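You operate a simulated robot arm through the tools that you are given. There is no shell and no other tool.

Carry out the task below with a simulated robot arm. There is one attempt and no reset: what you move stays moved.

## Task
Set the controls near the grey workbench. At the end: the blue rocker is switched on; the green rocker is switched on; the red rocker is switched on; the yellow rocker is switched on; whatever was shut is shut again. Leave all else as you found it, and nothing knocked over.

Only the result counts: the job must be done as asked and must still hold three seconds after the hand-in. Knocking over, shifting, dropping, spilling or breaking anything else fails it.

## Robot
A 7-joint arm with a two-finger parallel gripper, fixed in place. Base frame: the origin is at the foot of the arm, x ahead of it, y to its left, z up; the work surface is at about z = 0. Readings come in cm, degrees, newtons and seconds.
With the tool pointing down near the work surface it reaches from about 26 to 68 cm from the base axis. Its first joint turns from -166.0 to 166.0 degrees. Payload 2.5 kg.
Tool frame: the origin (TCP) lies between the finger pads and is the grasp point; the fingertips stand 3 cm ahead of it; z points along the fingers, y is the line along which they close. The gripper opens to 9.4 cm. The fingers are 2.8 cm wide and 1 cm thick; the gripper's body (5 by 9.6 cm) begins 5.5 cm behind the TCP.
Orientation is told as [roll, pitch, yaw] about the base's x, y, z axes, in that order, counted from this pose: with the fingers straight down and closing along the base's y, the tool's x points along the base's -x, its y along +y and its z along -z.

## Interface
- The arm moves only by the tool arm_command. Its argument "plan" is a list of rows, each an object (a shift or turn left out is 0, a gripper value left out holds the last) with "rotation": the turn, a rotation vector about the tool's x, y, z in rad, a list of three; "travel": the shift along the tool's x, y, z in mm, a list of three; "grip": the opening, from 0 (shut) to 1 (fully open). In form: [{"rotation": [wx, wy, wz], "travel": [dx, dy, dz], "grip": grip}, ...]. A call has 1 to 20 rows; each row is the pose to reach, as a shift and turn from the pose commanded when the call began, along the tool's axes at that moment. A row lasts 0.2 s, in which the tool goes at most 5 cm and 8.6 degrees; a call with a longer step from one row to the next is refused whole, and so is a gripper value outside its range. A pose out of reach is approached as far as the arm can. The call stops where the force on the tool passes 40 N (or 10 N more than at its start, if that is more) or the arm is blocked; 0.2 s more then pass. The fingers move at their own pace (about 7.2 cm/s each) and stop on an object; they squeeze with about 30 N. The grip force told is the motor's: it shows also when the fingers shut on nothing. Time passes only in rows, and 0.2 s behind the last, so rows that repeat a pose let the fingers close. It gives the time, the measured TCP pose, the force on the tool (base axes), the opening and the grip force at its end, in the units of the frame above (readings bear some noise), with the torque about the TCP (base axes, N m) and any sound that the robot's microphone picked up.
- Cameras (640 x 400 px; columns grow to the right, rows downward): "scene" is fixed at [5.23, -64.91, 62.4]; the picture's right is [0.44, -0.90, 0.00], its down [-0.77, -0.38, -0.51] and it looks along [0.45, 0.22, -0.86] (base axes); focal length 249 px, centre (320, 200). "wrist" rides on the gripper at [7.6, 1.4, -10.2] in the tool frame; the picture's right is [-0.18, 0.98, 0.00], its down [-0.75, -0.14, -0.64] and it looks along [-0.63, -0.12, 0.77] (tool axes); focal length 243 px, centre (320, 200). There is no depth. A picture from a camera that has moved, and an enlarged one, comes with that camera's place and axes in the base frame and with its lens.
- capture(camera): a new picture of that camera. It takes no simulated time.
- zoom(camera, box): a new picture of the part [left, top, right, bottom] of that camera's present view, enlarged. It takes no simulated time.
- close_job(): hands the job in; it is judged then, once.

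Places have to be worked out from the pictures, the camera data and where the tool is seen. Open the gripper and draw the arm clear of the work before you hand the job in, unless the task says otherwise.

The tools are called after "Emit:" as a command line: name --argument value ..., lists and objects as JSON in quotes. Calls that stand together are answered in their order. arm_command: Moves the arm, as the interface text tells. Its arguments: {"type":"object","properties":{"plan":{"type":"array"}},"required":["plan"]} The other tools are called the same way: capture (camera) takes a picture; zoom (camera, box) takes an enlarged picture of a part of a camera's view; close_job () hands the job in.

At the start:

```text
time: 0.0
eef_pos: [28.96, -43.32, 35.77]
tcp_rot: [0.0, 0.1, -0.1]
contact_force: [-0.1, -0.4, -0.6]
ft_torque: [-0.02, 0.0, -0.01]
opening: 9.41
gripper_force: 0.0
```

scene: 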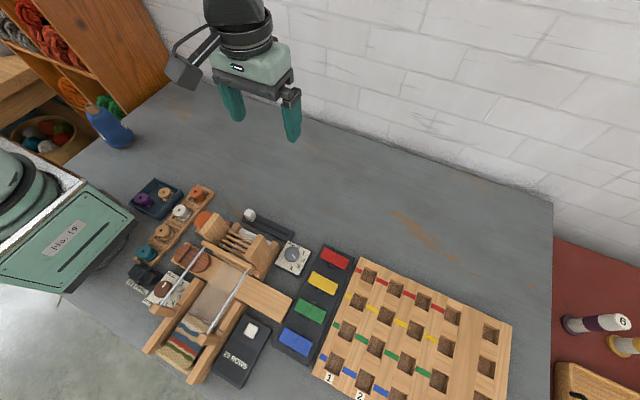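
wrist: 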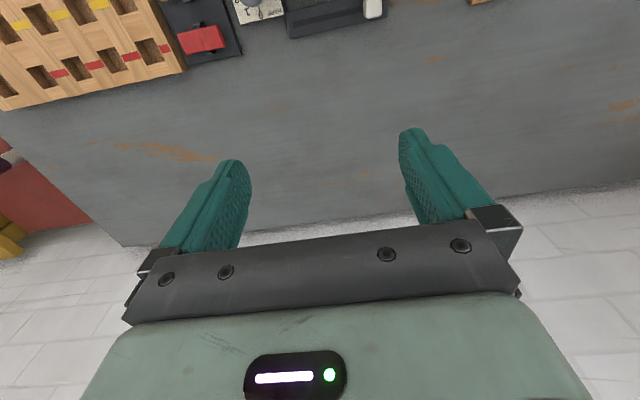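

I'll begin by looking closely at the rocker panel and its surroundings in the scene view.

Emit:
zoom --camera "scene" --box '[220, 220, 380, 380]'

Emit:
zoom --camera "scene" --box '[100, 160, 300, 400]'

Emit:
capture --camera "scene"

```text
2.50 times, centred on (300, 300) of scene
camera zoom: at [5.23, -64.91, 62.4], right [0.44, -0.9, 0.0], down [-0.77, -0.38, -0.51], along [0.45, 0.22, -0.86], focal length 623 px, centre (370, -50)
```

zoom: 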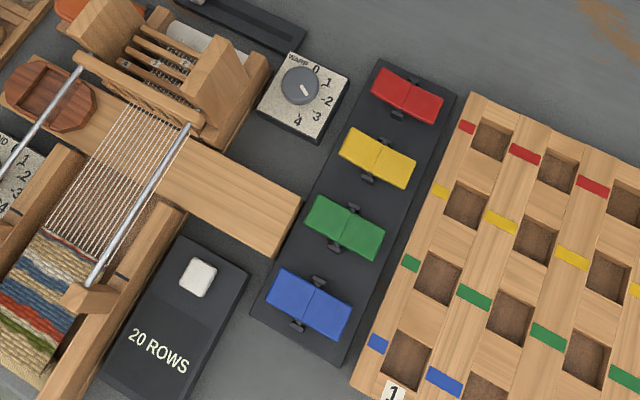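

```text
1.67 times, centred on (200, 280) of scene
camera zoom: at [5.23, -64.91, 62.4], right [0.44, -0.9, 0.0], down [-0.77, -0.38, -0.51], along [0.45, 0.22, -0.86], focal length 415 px, centre (520, 67)
```

zoom: 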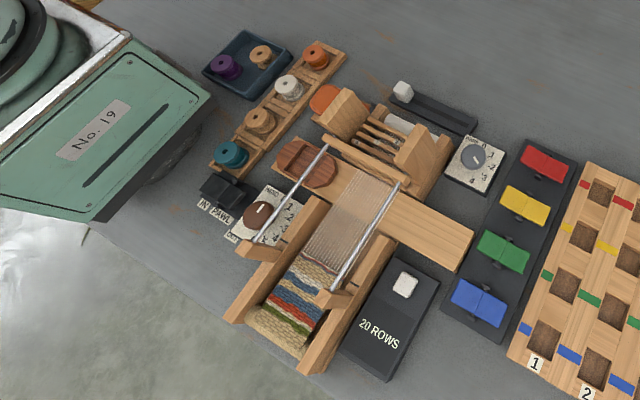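

```text
taken
```

scene: 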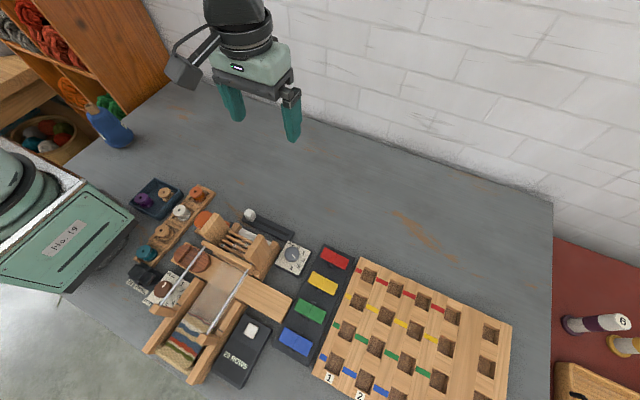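

The rocker panel runs along base x at about y = -60, with blue near x = 3.6, green 10.2, yellow 16.9 and red 23.6. I'll zoom further in to read each rocker's tilt and look for marks.

Emit:
zoom --camera "scene" --box '[300, 240, 360, 300]'

Emit:
zoom --camera "scene" --box '[270, 290, 340, 365]'

Emit:
zoom --camera "wrist" --box '[120, 0, 400, 100]'

```text
6.67 times, centred on (330, 270) of scene
camera zoom: at [5.23, -64.91, 62.4], right [0.44, -0.9, 0.0], down [-0.77, -0.38, -0.51], along [0.45, 0.22, -0.86], focal length 1660 px, centre (253, -267)
```

zoom: 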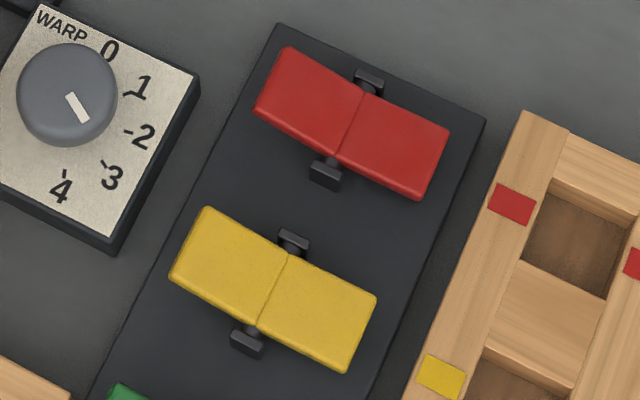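

```text
5.33 times, centred on (305, 328) of scene
camera zoom: at [5.23, -64.91, 62.4], right [0.44, -0.9, 0.0], down [-0.77, -0.38, -0.51], along [0.45, 0.22, -0.86], focal length 1328 px, centre (400, -480)
```

zoom: 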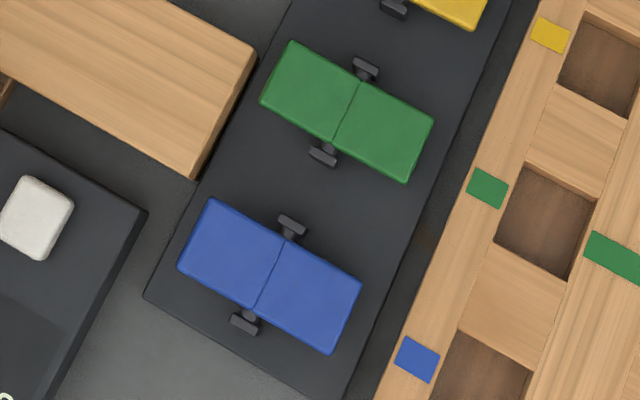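

```text
2.29 times, centred on (260, 50) of wrist
camera zoom: at [21.42, -41.96, 45.99], right [0.18, 0.98, 0.0], down [0.75, -0.14, 0.64], along [0.63, -0.12, -0.77], focal length 555 px, centre (457, 543)
```

zoom: 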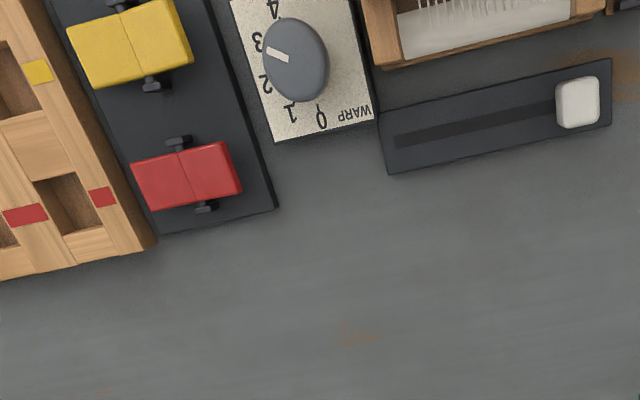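

The rockers are V-shaped two-piece keys that pivot about the panel's long axis, so each tips toward +y or -y. I'll move the wrist camera over the blue end, staying high, to look along the panel.

Emit:
arm_command --plan '[{"travel": [25, -12, 4], "grip": 1}, {"travel": [55, -26, 9]}, {"travel": [85, -41, 14]}, {"travel": [115, -55, 18]}, {"travel": [145, -70, 23]}, {"travel": [175, -84, 28]}, {"travel": [205, -98, 33]}, {"travel": [230, -110, 37]}, {"travel": [250, -120, 40]}, {"travel": [250, -120, 40]}]'

```text
time: 2.2
eef_pos: [4.06, -55.29, 31.56]
tcp_rot: [-0.1, 0.0, 0.0]
contact_force: [0.1, -0.3, 0.2]
ft_torque: [-0.01, -0.02, 0.01]
opening: 9.4
gripper_force: 0.2
```

The arm is at (4.1, -55.3, 31.6). I'll look at the panel from the wrist.

Emit:
capture --camera "wrist"

Emit:
zoom --camera "wrist" --box '[240, 20, 400, 200]'

Emit:
capture --camera "scene"

```text
taken
camera wrist: at [-3.52, -53.99, 41.93], right [0.18, 0.98, 0.0], down [0.75, -0.14, 0.64], along [0.63, -0.12, -0.77], focal length 243 px, centre (320, 200)
```

wrist: 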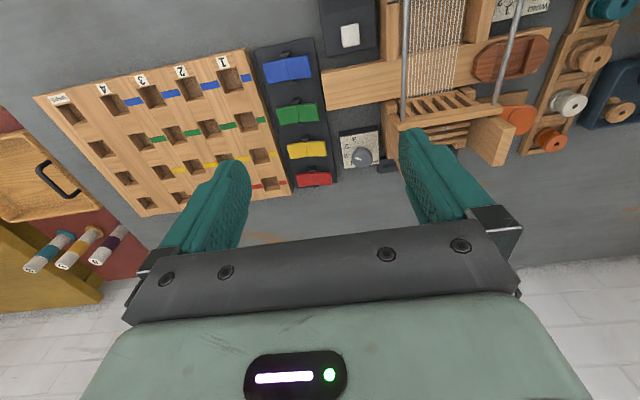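

```text
2.22 times, centred on (320, 110) of wrist
camera zoom: at [-3.52, -53.99, 41.93], right [0.18, 0.98, 0.0], down [0.75, -0.14, 0.64], along [0.63, -0.12, -0.77], focal length 539 px, centre (320, 400)
```

zoom: 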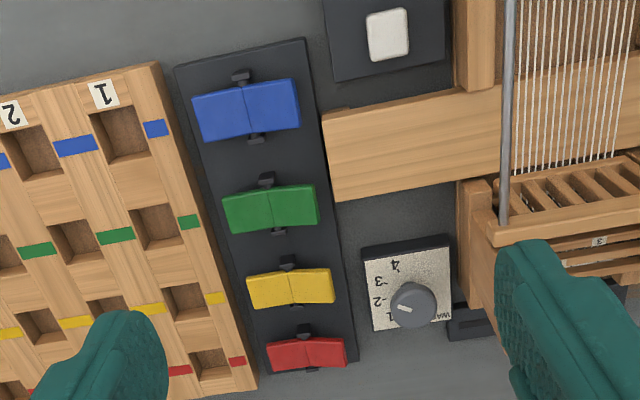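

```text
taken
```

scene: 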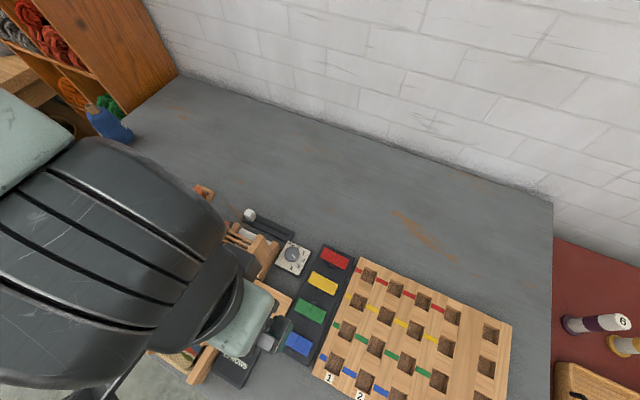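

All four rockers are visible, but from this angle I can't be sure of the tilt. I'll move back and lower in free space and pitch the tool about 20° for a flatter view along the panel.

Emit:
arm_command --plan '[{"travel": [20, -4, 20], "rotation": [0, -0.05, 0]}, {"travel": [40, -8, 45], "rotation": [0, -0.12, 0]}, {"travel": [60, -12, 75], "rotation": [0, -0.19, 0]}, {"travel": [80, -16, 105], "rotation": [0, -0.26, 0]}, {"travel": [95, -20, 128], "rotation": [0, -0.32, 0]}, {"travel": [100, -20, 135], "rotation": [0, -0.35, 0]}, {"travel": [100, -20, 135], "rotation": [0, -0.35, 0]}]'

Emit:
capture --camera "wrist"

Emit:
zoom --camera "wrist" --box '[230, 60, 410, 240]'

```text
time: 3.8
eef_pos: [-5.97, -57.24, 18.24]
tcp_rot: [-0.1, -20.1, 0.2]
contact_force: [0.7, 0.1, 0.3]
ft_torque: [0.0, -0.02, 0.0]
opening: 9.38
gripper_force: 0.0
```

```text
taken
camera wrist: at [-16.74, -55.88, 25.32], right [0.17, 0.98, 0.06], down [0.49, -0.14, 0.86], along [0.86, -0.12, -0.5], focal length 243 px, centre (320, 200)
```

wrist: 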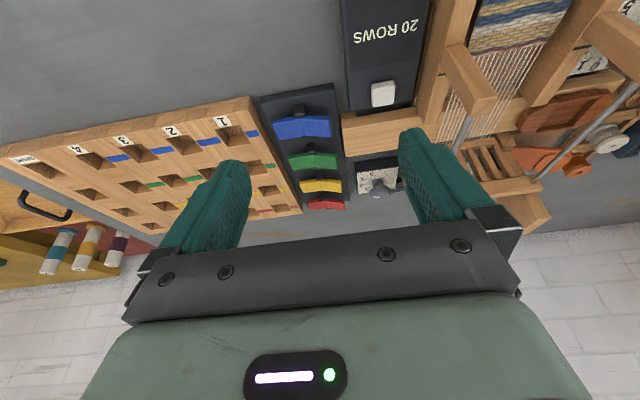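

```text
2.22 times, centred on (320, 150) of wrist
camera zoom: at [-16.74, -55.88, 25.32], right [0.17, 0.98, 0.06], down [0.49, -0.14, 0.86], along [0.86, -0.12, -0.5], focal length 539 px, centre (320, 311)
```

zoom: 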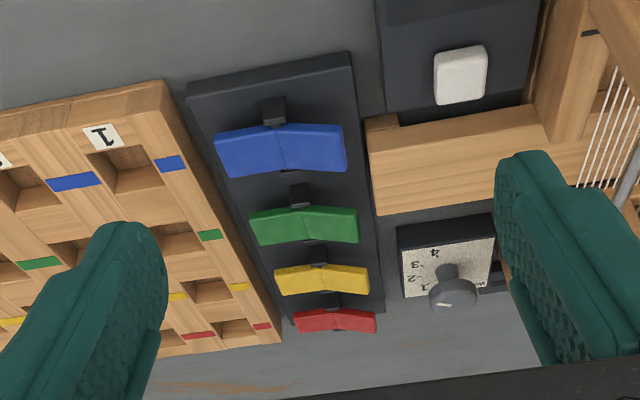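

From this view the rockers are shallow Vs. The loom-side (+y) half looks raised on all four, so I'll zoom in on each to confirm.

Emit:
zoom --camera "wrist" --box '[270, 100, 350, 150]'

Emit:
zoom --camera "wrist" --box '[280, 140, 360, 190]'

Emit:
zoom --camera "wrist" --box '[290, 170, 370, 220]'

```text
8.00 times, centred on (310, 125) of wrist
camera zoom: at [-16.74, -55.88, 25.32], right [0.17, 0.98, 0.06], down [0.49, -0.14, 0.86], along [0.86, -0.12, -0.5], focal length 1941 px, centre (400, 800)
```

zoom: 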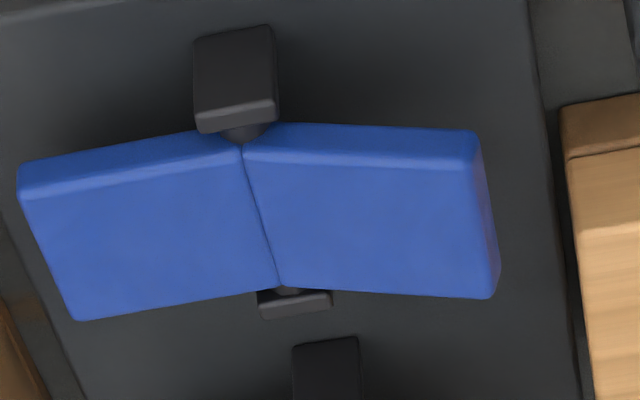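

```text
8.00 times, centred on (320, 165) of wrist
camera zoom: at [-16.74, -55.88, 25.32], right [0.17, 0.98, 0.06], down [0.49, -0.14, 0.86], along [0.86, -0.12, -0.5], focal length 1941 px, centre (320, 480)
```

zoom: 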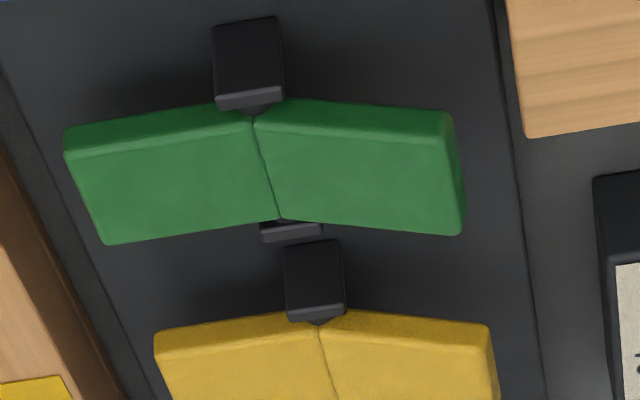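

```text
8.00 times, centred on (330, 195) of wrist
camera zoom: at [-16.74, -55.88, 25.32], right [0.17, 0.98, 0.06], down [0.49, -0.14, 0.86], along [0.86, -0.12, -0.5], focal length 1941 px, centre (240, 240)
```

zoom: 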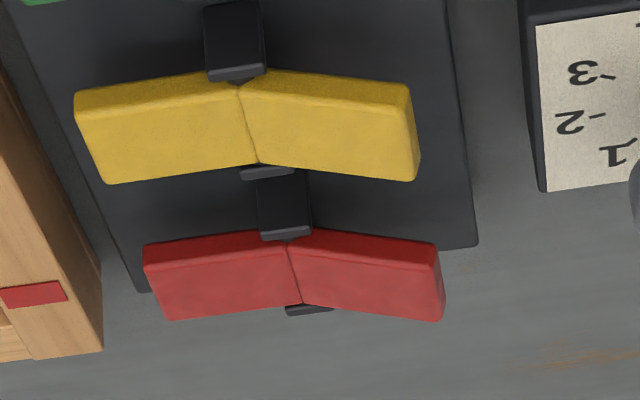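

All four rockers show the same pose: the -y half lies flat at z ≈ 3.1 and the +y end is raised to z ≈ 4.3. That means all are off and the +y half needs pressing. I'll straighten the tool, shut the fingers and hover over blue's raised end at about (3.6, -57.7).

Emit:
arm_command --plan '[{"travel": [-15, -1, 6], "rotation": [0, 0.06, 0], "grip": 0}, {"travel": [-35, -2, 14], "rotation": [0, 0.14, 0], "grip": 0}, {"travel": [-55, -3, 22], "rotation": [0, 0.22, 0], "grip": 0}, {"travel": [-75, -4, 30], "rotation": [0, 0.3, 0], "grip": 0}, {"travel": [-89, -5, 35], "rotation": [0, 0.35, 0], "grip": 0}, {"travel": [-89, -5, 35], "rotation": [0, 0.35, 0], "grip": 0}, {"travel": [-89, -5, 35], "rotation": [0, 0.35, 0], "grip": 0}]'

Emit:
capture --camera "wrist"

Emit:
capture --camera "scene"

```text
time: 5.4
eef_pos: [3.6, -57.91, 18.03]
tcp_rot: [0.0, 0.1, 0.1]
contact_force: [0.4, -0.5, 0.5]
ft_torque: [0.01, -0.03, -0.02]
opening: 0.01
gripper_force: 29.6
```

```text
taken
camera wrist: at [-3.97, -56.48, 28.3], right [0.18, 0.98, 0.0], down [0.75, -0.14, 0.64], along [0.63, -0.12, -0.77], focal length 243 px, centre (320, 200)
```

wrist: 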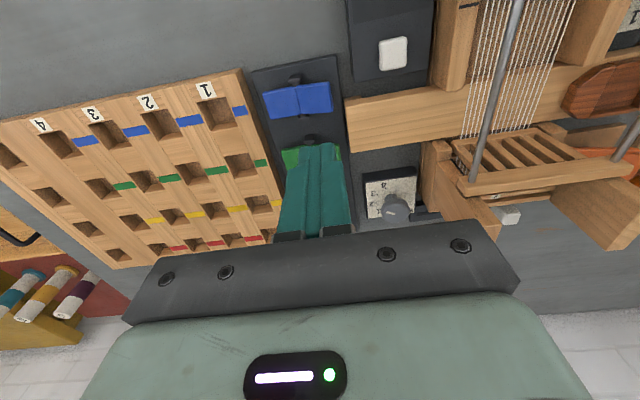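

```text
taken
```

scene: 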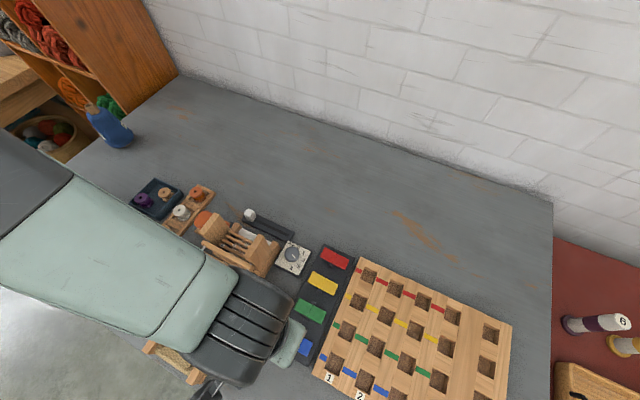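

The fingers are shut at (3.6, -57.9, 18), lined up with blue's raised half. I'll descend until the tips are about 1 cm above it and check clearance.

Emit:
arm_command --plan '[{"travel": [0, 1, 15], "grip": 0}, {"travel": [0, 1, 40]}, {"travel": [0, 1, 65]}, {"travel": [0, 1, 85]}, {"travel": [0, 1, 97]}, {"travel": [0, 1, 97]}]'

Emit:
capture --camera "wrist"

Emit:
capture --camera "scene"

```text
time: 6.8
eef_pos: [3.55, -57.69, 8.3]
tcp_rot: [0.0, 0.0, 0.0]
contact_force: [-0.5, 0.3, -0.1]
ft_torque: [-0.05, 0.02, 0.03]
opening: 0.03
gripper_force: 30.0
```

```text
taken
camera wrist: at [-4.08, -56.3, 18.46], right [0.18, 0.98, 0.0], down [0.75, -0.14, 0.64], along [0.63, -0.12, -0.77], focal length 243 px, centre (320, 200)
```

wrist: 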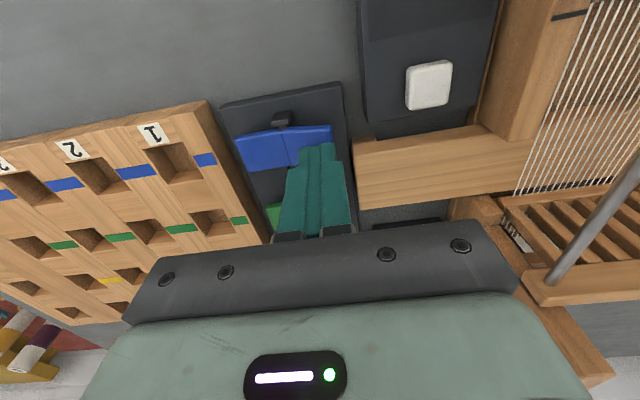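

```text
taken
```

scene: 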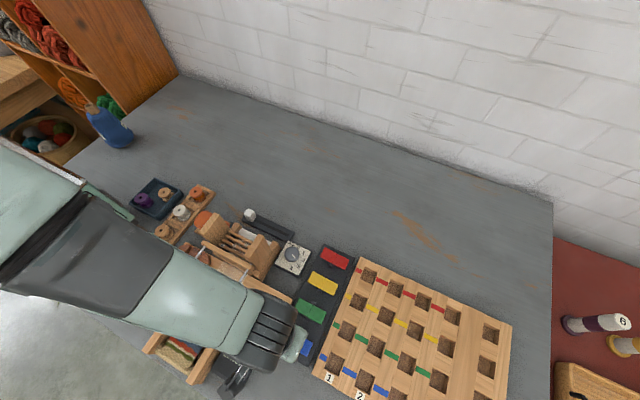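

The fingertips sit above blue's +y half (tip z ≈ 5.3) with clear space to the beam. I'll press down slowly to about tip z = 3.2.

Emit:
arm_command --plan '[{"travel": [0, 0, 6], "grip": 0}, {"travel": [0, 0, 10]}, {"travel": [0, 0, 13]}, {"travel": [0, 0, 16]}, {"travel": [0, 0, 18]}, {"travel": [0, 0, 20]}, {"travel": [0, 0, 21]}]'

Emit:
zoom --camera "wrist" --box '[200, 80, 380, 220]'

```text
time: 8.4
eef_pos: [3.54, -57.84, 6.3]
tcp_rot: [0.0, 0.0, 0.2]
contact_force: [0.3, 0.4, 0.4]
ft_torque: [0.01, 0.0, 0.01]
opening: 0.02
gripper_force: 29.3
```

```text
2.86 times, centred on (290, 150) of wrist
camera zoom: at [-4.03, -56.34, 16.47], right [0.18, 0.98, 0.0], down [0.75, -0.14, 0.64], along [0.63, -0.12, -0.77], focal length 693 px, centre (406, 343)
```

zoom: 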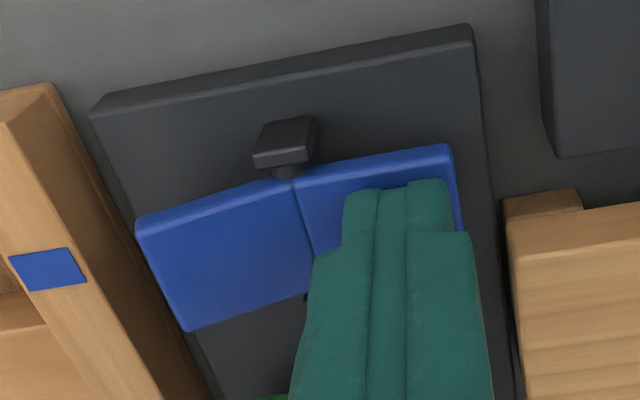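

Blue has tipped over: its +y half is now flat and the -y end is raised, with almost no contact force. I'll lift off and check that it stays.

Emit:
arm_command --plan '[{"travel": [0, 0, -5], "grip": 0}, {"travel": [0, 0, -20]}, {"travel": [0, 0, -40]}, {"travel": [0, 0, -60]}, {"travel": [0, 0, -60]}]'

Emit:
capture --camera "wrist"

Emit:
zoom --camera "wrist" --box '[210, 60, 370, 180]'

Emit:
zoom --camera "scene" --box '[270, 240, 370, 360]'

```text
time: 9.6
eef_pos: [3.57, -57.77, 12.15]
tcp_rot: [0.0, 0.0, 0.0]
contact_force: [0.4, -1.2, 0.6]
ft_torque: [-0.01, -0.01, -0.02]
opening: 0.0
gripper_force: 30.6
```

```text
taken
camera wrist: at [-3.94, -56.39, 22.41], right [0.18, 0.98, 0.0], down [0.75, -0.14, 0.64], along [0.63, -0.12, -0.77], focal length 243 px, centre (320, 200)
```

wrist: 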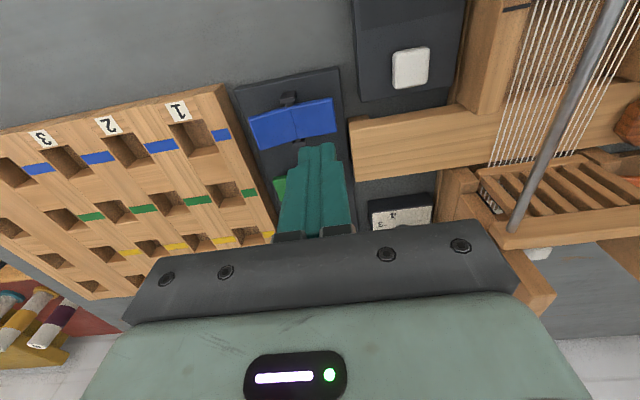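

```text
3.33 times, centred on (290, 120) of wrist
camera zoom: at [-3.94, -56.39, 22.41], right [0.18, 0.98, 0.0], down [0.75, -0.14, 0.64], along [0.63, -0.12, -0.77], focal length 809 px, centre (420, 467)
```

zoom: 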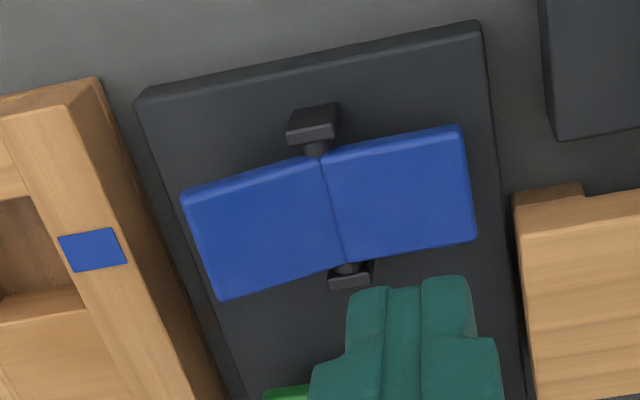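

```text
3.33 times, centred on (320, 300) of scene
camera zoom: at [5.23, -64.91, 62.4], right [0.44, -0.9, 0.0], down [-0.77, -0.38, -0.51], along [0.45, 0.22, -0.86], focal length 830 px, centre (320, -133)
```

zoom: 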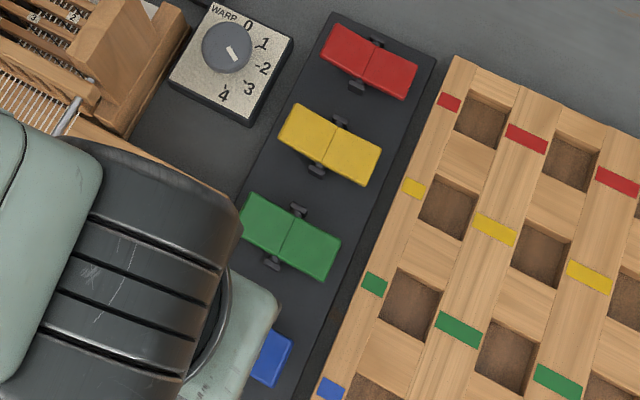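

Blue stays tipped, and green, yellow and red are unchanged. I'll move 6.65 cm along +x to green and press its +y half the same way.

Emit:
arm_command --plan '[{"travel": [-20, 0, 0], "grip": 0}, {"travel": [-45, 0, 0]}, {"travel": [-66, 0, 0]}, {"travel": [-66, 0, 0]}, {"travel": [-66, 0, 15]}, {"travel": [-66, 0, 30]}, {"travel": [-66, 0, 40]}, {"travel": [-66, 0, 46]}, {"travel": [-66, 0, 50]}, {"travel": [-66, 0, 53]}, {"travel": [-66, 0, 56]}, {"travel": [-66, 0, 58]}, {"travel": [-66, 0, 59]}]'

Emit:
capture --camera "wrist"

Emit:
zoom --camera "wrist" --box '[200, 60, 380, 220]'

```text
time: 12.4
eef_pos: [10.27, -57.83, 6.3]
tcp_rot: [0.0, 0.1, 0.0]
contact_force: [-0.8, 0.3, -0.2]
ft_torque: [0.0, -0.02, 0.02]
opening: 0.0
gripper_force: 30.2
```

```text
taken
camera wrist: at [2.64, -56.41, 16.54], right [0.18, 0.98, 0.0], down [0.75, -0.14, 0.64], along [0.63, -0.12, -0.77], focal length 243 px, centre (320, 200)
```

wrist: 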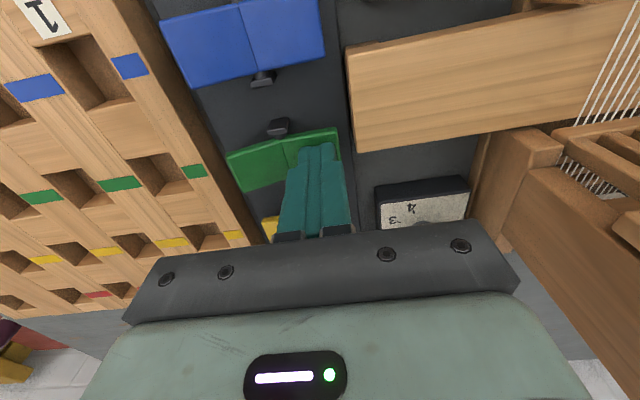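

```text
2.50 times, centred on (290, 140) of wrist
camera zoom: at [2.64, -56.41, 16.54], right [0.18, 0.98, 0.0], down [0.75, -0.14, 0.64], along [0.63, -0.12, -0.77], focal length 606 px, centre (395, 350)
```

zoom: 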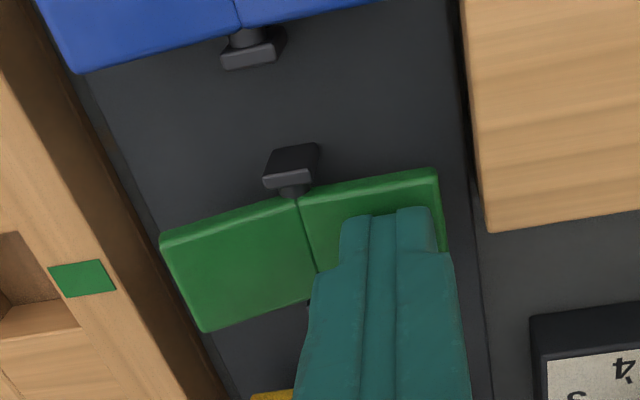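

Green has tipped and rests on its +y side. I'll lift, move on to yellow at x ≈ 16.9, and press there.

Emit:
arm_command --plan '[{"travel": [0, 0, -5], "grip": 0}, {"travel": [0, 0, -25]}, {"travel": [0, 0, -50]}, {"travel": [0, 0, -60]}, {"travel": [-20, 0, -60]}, {"travel": [-45, 0, -60]}, {"travel": [-66, 0, -60]}, {"travel": [-66, 0, -60]}]'

Emit:
capture --camera "wrist"

Emit:
zoom --camera "scene" --box '[270, 240, 370, 360]'

```text
time: 14.2
eef_pos: [16.79, -57.74, 12.38]
tcp_rot: [0.0, 0.0, 0.1]
contact_force: [0.6, 0.0, 0.4]
ft_torque: [0.02, 0.0, -0.01]
opening: 0.0
gripper_force: 30.0
```

```text
taken
camera wrist: at [9.19, -56.29, 22.59], right [0.18, 0.98, 0.0], down [0.75, -0.14, 0.64], along [0.63, -0.12, -0.77], focal length 243 px, centre (320, 200)
```

wrist: 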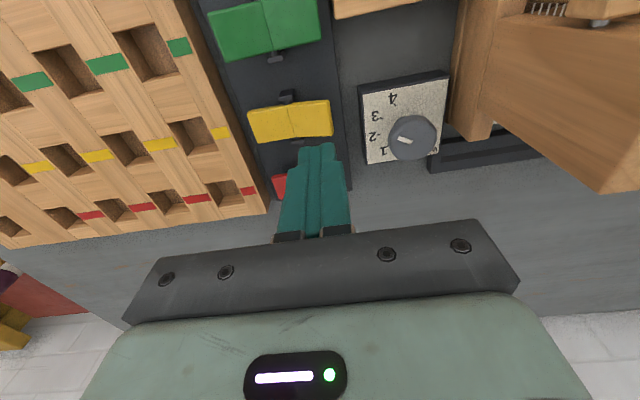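

```text
3.33 times, centred on (320, 300) of scene
camera zoom: at [5.23, -64.91, 62.4], right [0.44, -0.9, 0.0], down [-0.77, -0.38, -0.51], along [0.45, 0.22, -0.86], focal length 830 px, centre (320, -133)
```

zoom: 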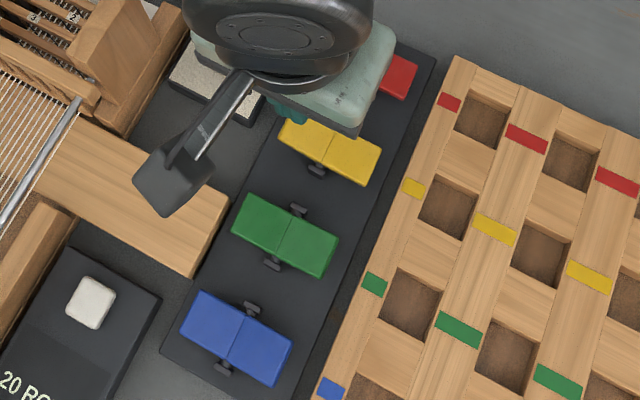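

Blue and green both hold their new position, and yellow and red are still off. Pressing yellow now.

Emit:
arm_command --plan '[{"travel": [1, -1, 15], "grip": 0}, {"travel": [1, -1, 30]}, {"travel": [1, -1, 40]}, {"travel": [1, -1, 46]}, {"travel": [1, -1, 51]}, {"travel": [1, -1, 54]}, {"travel": [1, -1, 57]}, {"travel": [1, -1, 59]}, {"travel": [1, -1, 61]}, {"travel": [1, -1, 61]}]'

Emit:
zoom --camera "wrist" --box '[180, 40, 400, 220]'

```text
time: 16.4
eef_pos: [16.8, -57.83, 6.27]
tcp_rot: [0.0, 0.0, 0.1]
contact_force: [0.7, 0.2, 0.7]
ft_torque: [-0.01, 0.0, 0.01]
opening: 0.01
gripper_force: 30.2
```

```text
2.22 times, centred on (290, 130) of wrist
camera zoom: at [9.1, -56.5, 16.44], right [0.18, 0.98, 0.0], down [0.75, -0.14, 0.64], along [0.63, -0.12, -0.77], focal length 539 px, centre (387, 356)
```

zoom: 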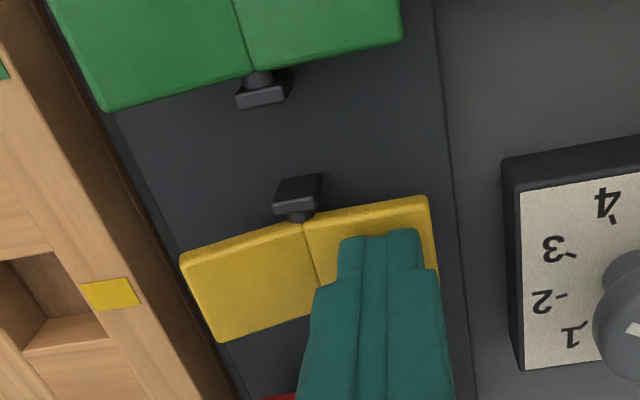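

Yellow has tipped as well, clear of the WARP dial. I'll lift and move above red at x ≈ 23.5.

Emit:
arm_command --plan '[{"travel": [0, 0, -5], "grip": 0}, {"travel": [0, 0, -25]}, {"travel": [0, 0, -50]}, {"travel": [0, 0, -61]}, {"travel": [-20, 0, -61]}, {"travel": [-45, 0, -61]}, {"travel": [-67, 1, -61]}, {"travel": [-67, 1, -61]}]'

Emit:
capture --camera "wrist"

Emit:
zoom --camera "scene" --box '[270, 240, 370, 360]'

```text
time: 18.2
eef_pos: [23.4, -57.79, 12.31]
tcp_rot: [0.0, -0.1, 0.0]
contact_force: [0.5, 0.2, 0.2]
ft_torque: [0.01, -0.02, -0.01]
opening: 0.02
gripper_force: 29.6
```

```text
taken
camera wrist: at [15.84, -56.45, 22.55], right [0.18, 0.98, 0.0], down [0.75, -0.14, 0.64], along [0.63, -0.12, -0.77], focal length 243 px, centre (320, 200)
```

wrist: 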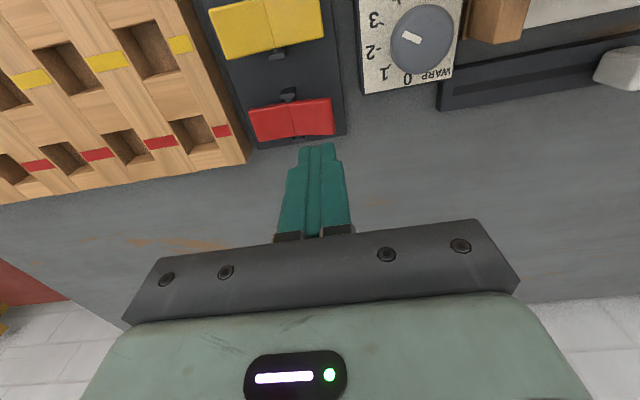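

```text
3.33 times, centred on (320, 300) of scene
camera zoom: at [5.23, -64.91, 62.4], right [0.44, -0.9, 0.0], down [-0.77, -0.38, -0.51], along [0.45, 0.22, -0.86], focal length 830 px, centre (320, -133)
```

zoom: 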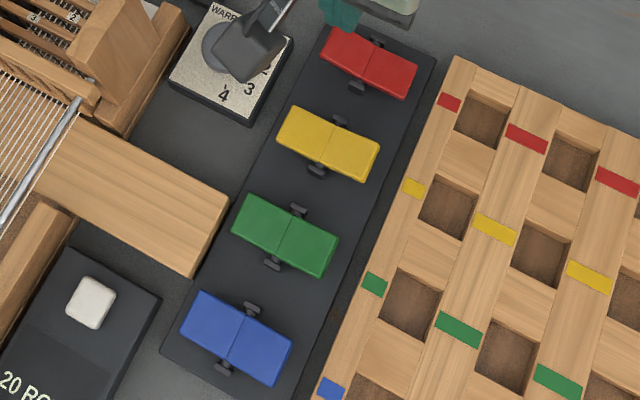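

Blue, green and yellow all hold, and the tool is aligned with red's +y half. Pressing red with the same stroke.

Emit:
arm_command --plan '[{"travel": [0, 0, 15], "grip": 0}, {"travel": [0, 0, 30]}, {"travel": [0, 0, 40]}, {"travel": [0, 0, 46]}, {"travel": [0, 0, 51]}, {"travel": [0, 0, 54]}, {"travel": [0, 0, 57]}, {"travel": [0, 0, 59]}, {"travel": [0, 0, 60]}, {"travel": [0, 0, 60]}]'

Emit:
zoom --camera "wrist" --box '[180, 40, 400, 220]'

```text
time: 20.4
eef_pos: [23.33, -57.81, 6.33]
tcp_rot: [0.0, -0.1, 0.0]
contact_force: [-0.7, -0.9, 0.1]
ft_torque: [0.02, 0.0, 0.0]
opening: 0.0
gripper_force: 30.0
```

```text
2.22 times, centred on (290, 130) of wrist
camera zoom: at [15.77, -56.38, 16.56], right [0.18, 0.98, 0.0], down [0.75, -0.14, 0.64], along [0.63, -0.12, -0.77], focal length 539 px, centre (387, 356)
```

zoom: 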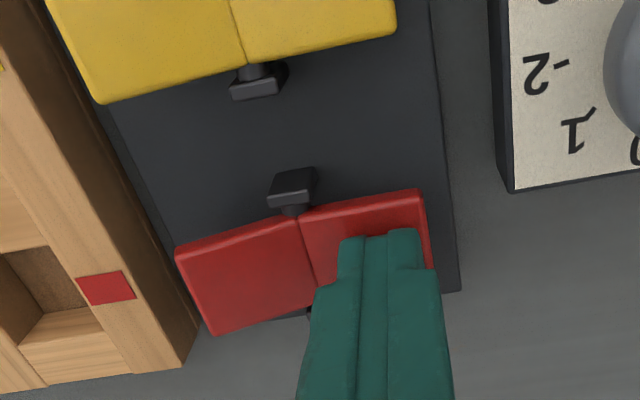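

Red has tipped too. I'll lift straight up about 25 cm before moving sideways, then open the gripper.

Emit:
arm_command --plan '[{"travel": [0, 0, -5], "grip": 0}, {"travel": [0, 0, -25]}, {"travel": [0, 0, -55]}, {"travel": [0, 0, -90]}, {"travel": [0, 0, -125]}, {"travel": [0, 0, -160]}, {"travel": [0, 0, -195]}, {"travel": [0, 0, -225]}, {"travel": [0, 0, -250], "grip": 0}, {"travel": [-15, 30, -265], "grip": 1}, {"travel": [-30, 65, -280], "grip": 1}, {"travel": [-45, 100, -290], "grip": 1}, {"travel": [-56, 130, -294], "grip": 1}, {"travel": [-56, 144, -294], "grip": 1}, {"travel": [-56, 144, -294], "grip": 1}]'

Emit:
capture --camera "scene"

Emit:
zoom --camera "scene" --box '[220, 220, 380, 380]'

Emit:
zoom --camera "scene" --box '[100, 160, 300, 400]'

```text
time: 23.6
eef_pos: [28.95, -43.33, 35.63]
tcp_rot: [0.0, 0.0, 0.0]
contact_force: [0.1, -0.2, 1.2]
ft_torque: [-0.01, 0.02, -0.02]
opening: 9.41
gripper_force: 0.1
```

```text
taken
```

scene: 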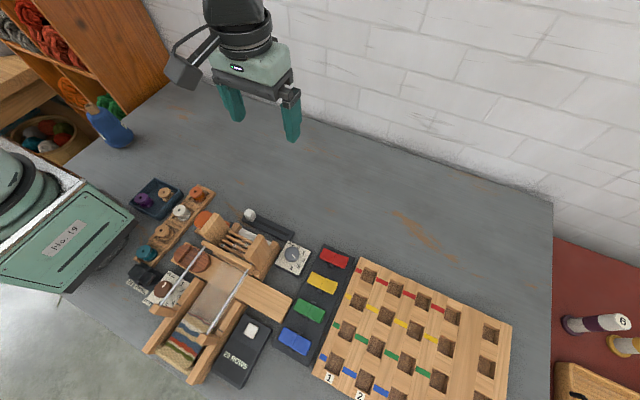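

```text
2.50 times, centred on (300, 300) of scene
camera zoom: at [5.23, -64.91, 62.4], right [0.44, -0.9, 0.0], down [-0.77, -0.38, -0.51], along [0.45, 0.22, -0.86], focal length 623 px, centre (370, -50)
```

zoom: 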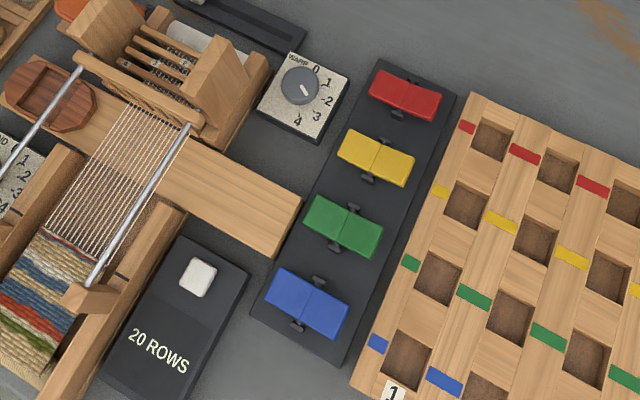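

```text
1.67 times, centred on (200, 280) of scene
camera zoom: at [5.23, -64.91, 62.4], right [0.44, -0.9, 0.0], down [-0.77, -0.38, -0.51], along [0.45, 0.22, -0.86], focal length 415 px, centre (520, 67)
```

zoom: 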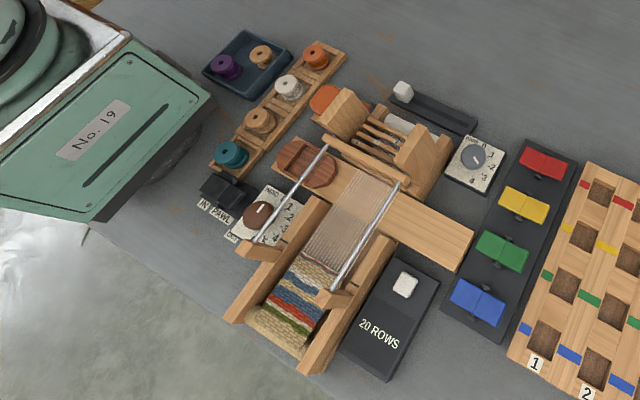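

The arm is back at its starting place with the gripper open, and nothing else in the scene has moved. I'll do a final close check on the four rockers.

Emit:
zoom --camera "scene" --box '[300, 240, 360, 300]'

Emit:
zoom --camera "scene" --box '[270, 290, 340, 365]'

Emit:
zoom --camera "wrist" --box '[120, 0, 400, 100]'

```text
6.67 times, centred on (330, 270) of scene
camera zoom: at [5.23, -64.91, 62.4], right [0.44, -0.9, 0.0], down [-0.77, -0.38, -0.51], along [0.45, 0.22, -0.86], focal length 1660 px, centre (253, -267)
```

zoom: 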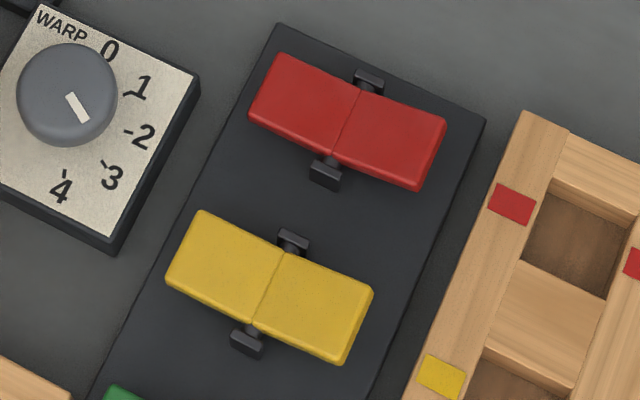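

```text
5.33 times, centred on (305, 328) of scene
camera zoom: at [5.23, -64.91, 62.4], right [0.44, -0.9, 0.0], down [-0.77, -0.38, -0.51], along [0.45, 0.22, -0.86], focal length 1328 px, centre (400, -480)
```

zoom: 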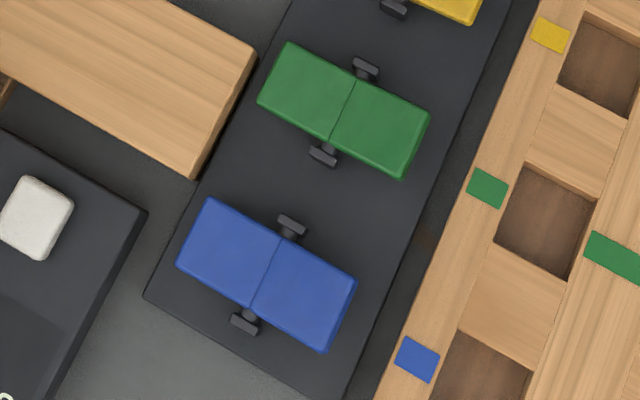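

```text
2.29 times, centred on (260, 50) of wrist
camera zoom: at [21.38, -41.92, 45.96], right [0.18, 0.98, 0.0], down [0.75, -0.14, 0.64], along [0.63, -0.12, -0.77], focal length 555 px, centre (457, 543)
```

zoom: 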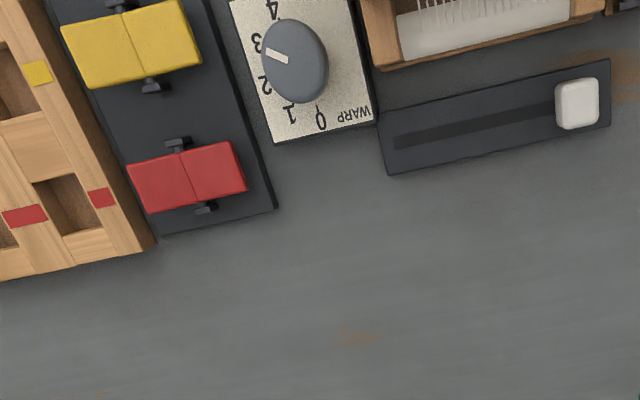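

All four rockers now rest on their +y side, the opposite of how they started, and stay there with nothing touching them. The dial, slider and the rest are unchanged, nothing was opened, and the arm is clear with the gripper open, so I'm handing in.

Emit:
close_job

```text
The job is handed in.
```

I flipped the blue, green, red and yellow rockers to the opposite side from where they started, and all four stayed there once released. The job is handed in.

I had to infer which side is on. There were no on/off marks or lights that I could see. All four rockers started tipped the same way, so I took that position as off and pressed the raised half of each, the one on the loom side.

I opened nothing, so nothing needed shutting again. In the final pictures the dial, slider, loom and everything else looked as they did at the start, with nothing knocked over. The arm is back at its starting place with the gripper open.
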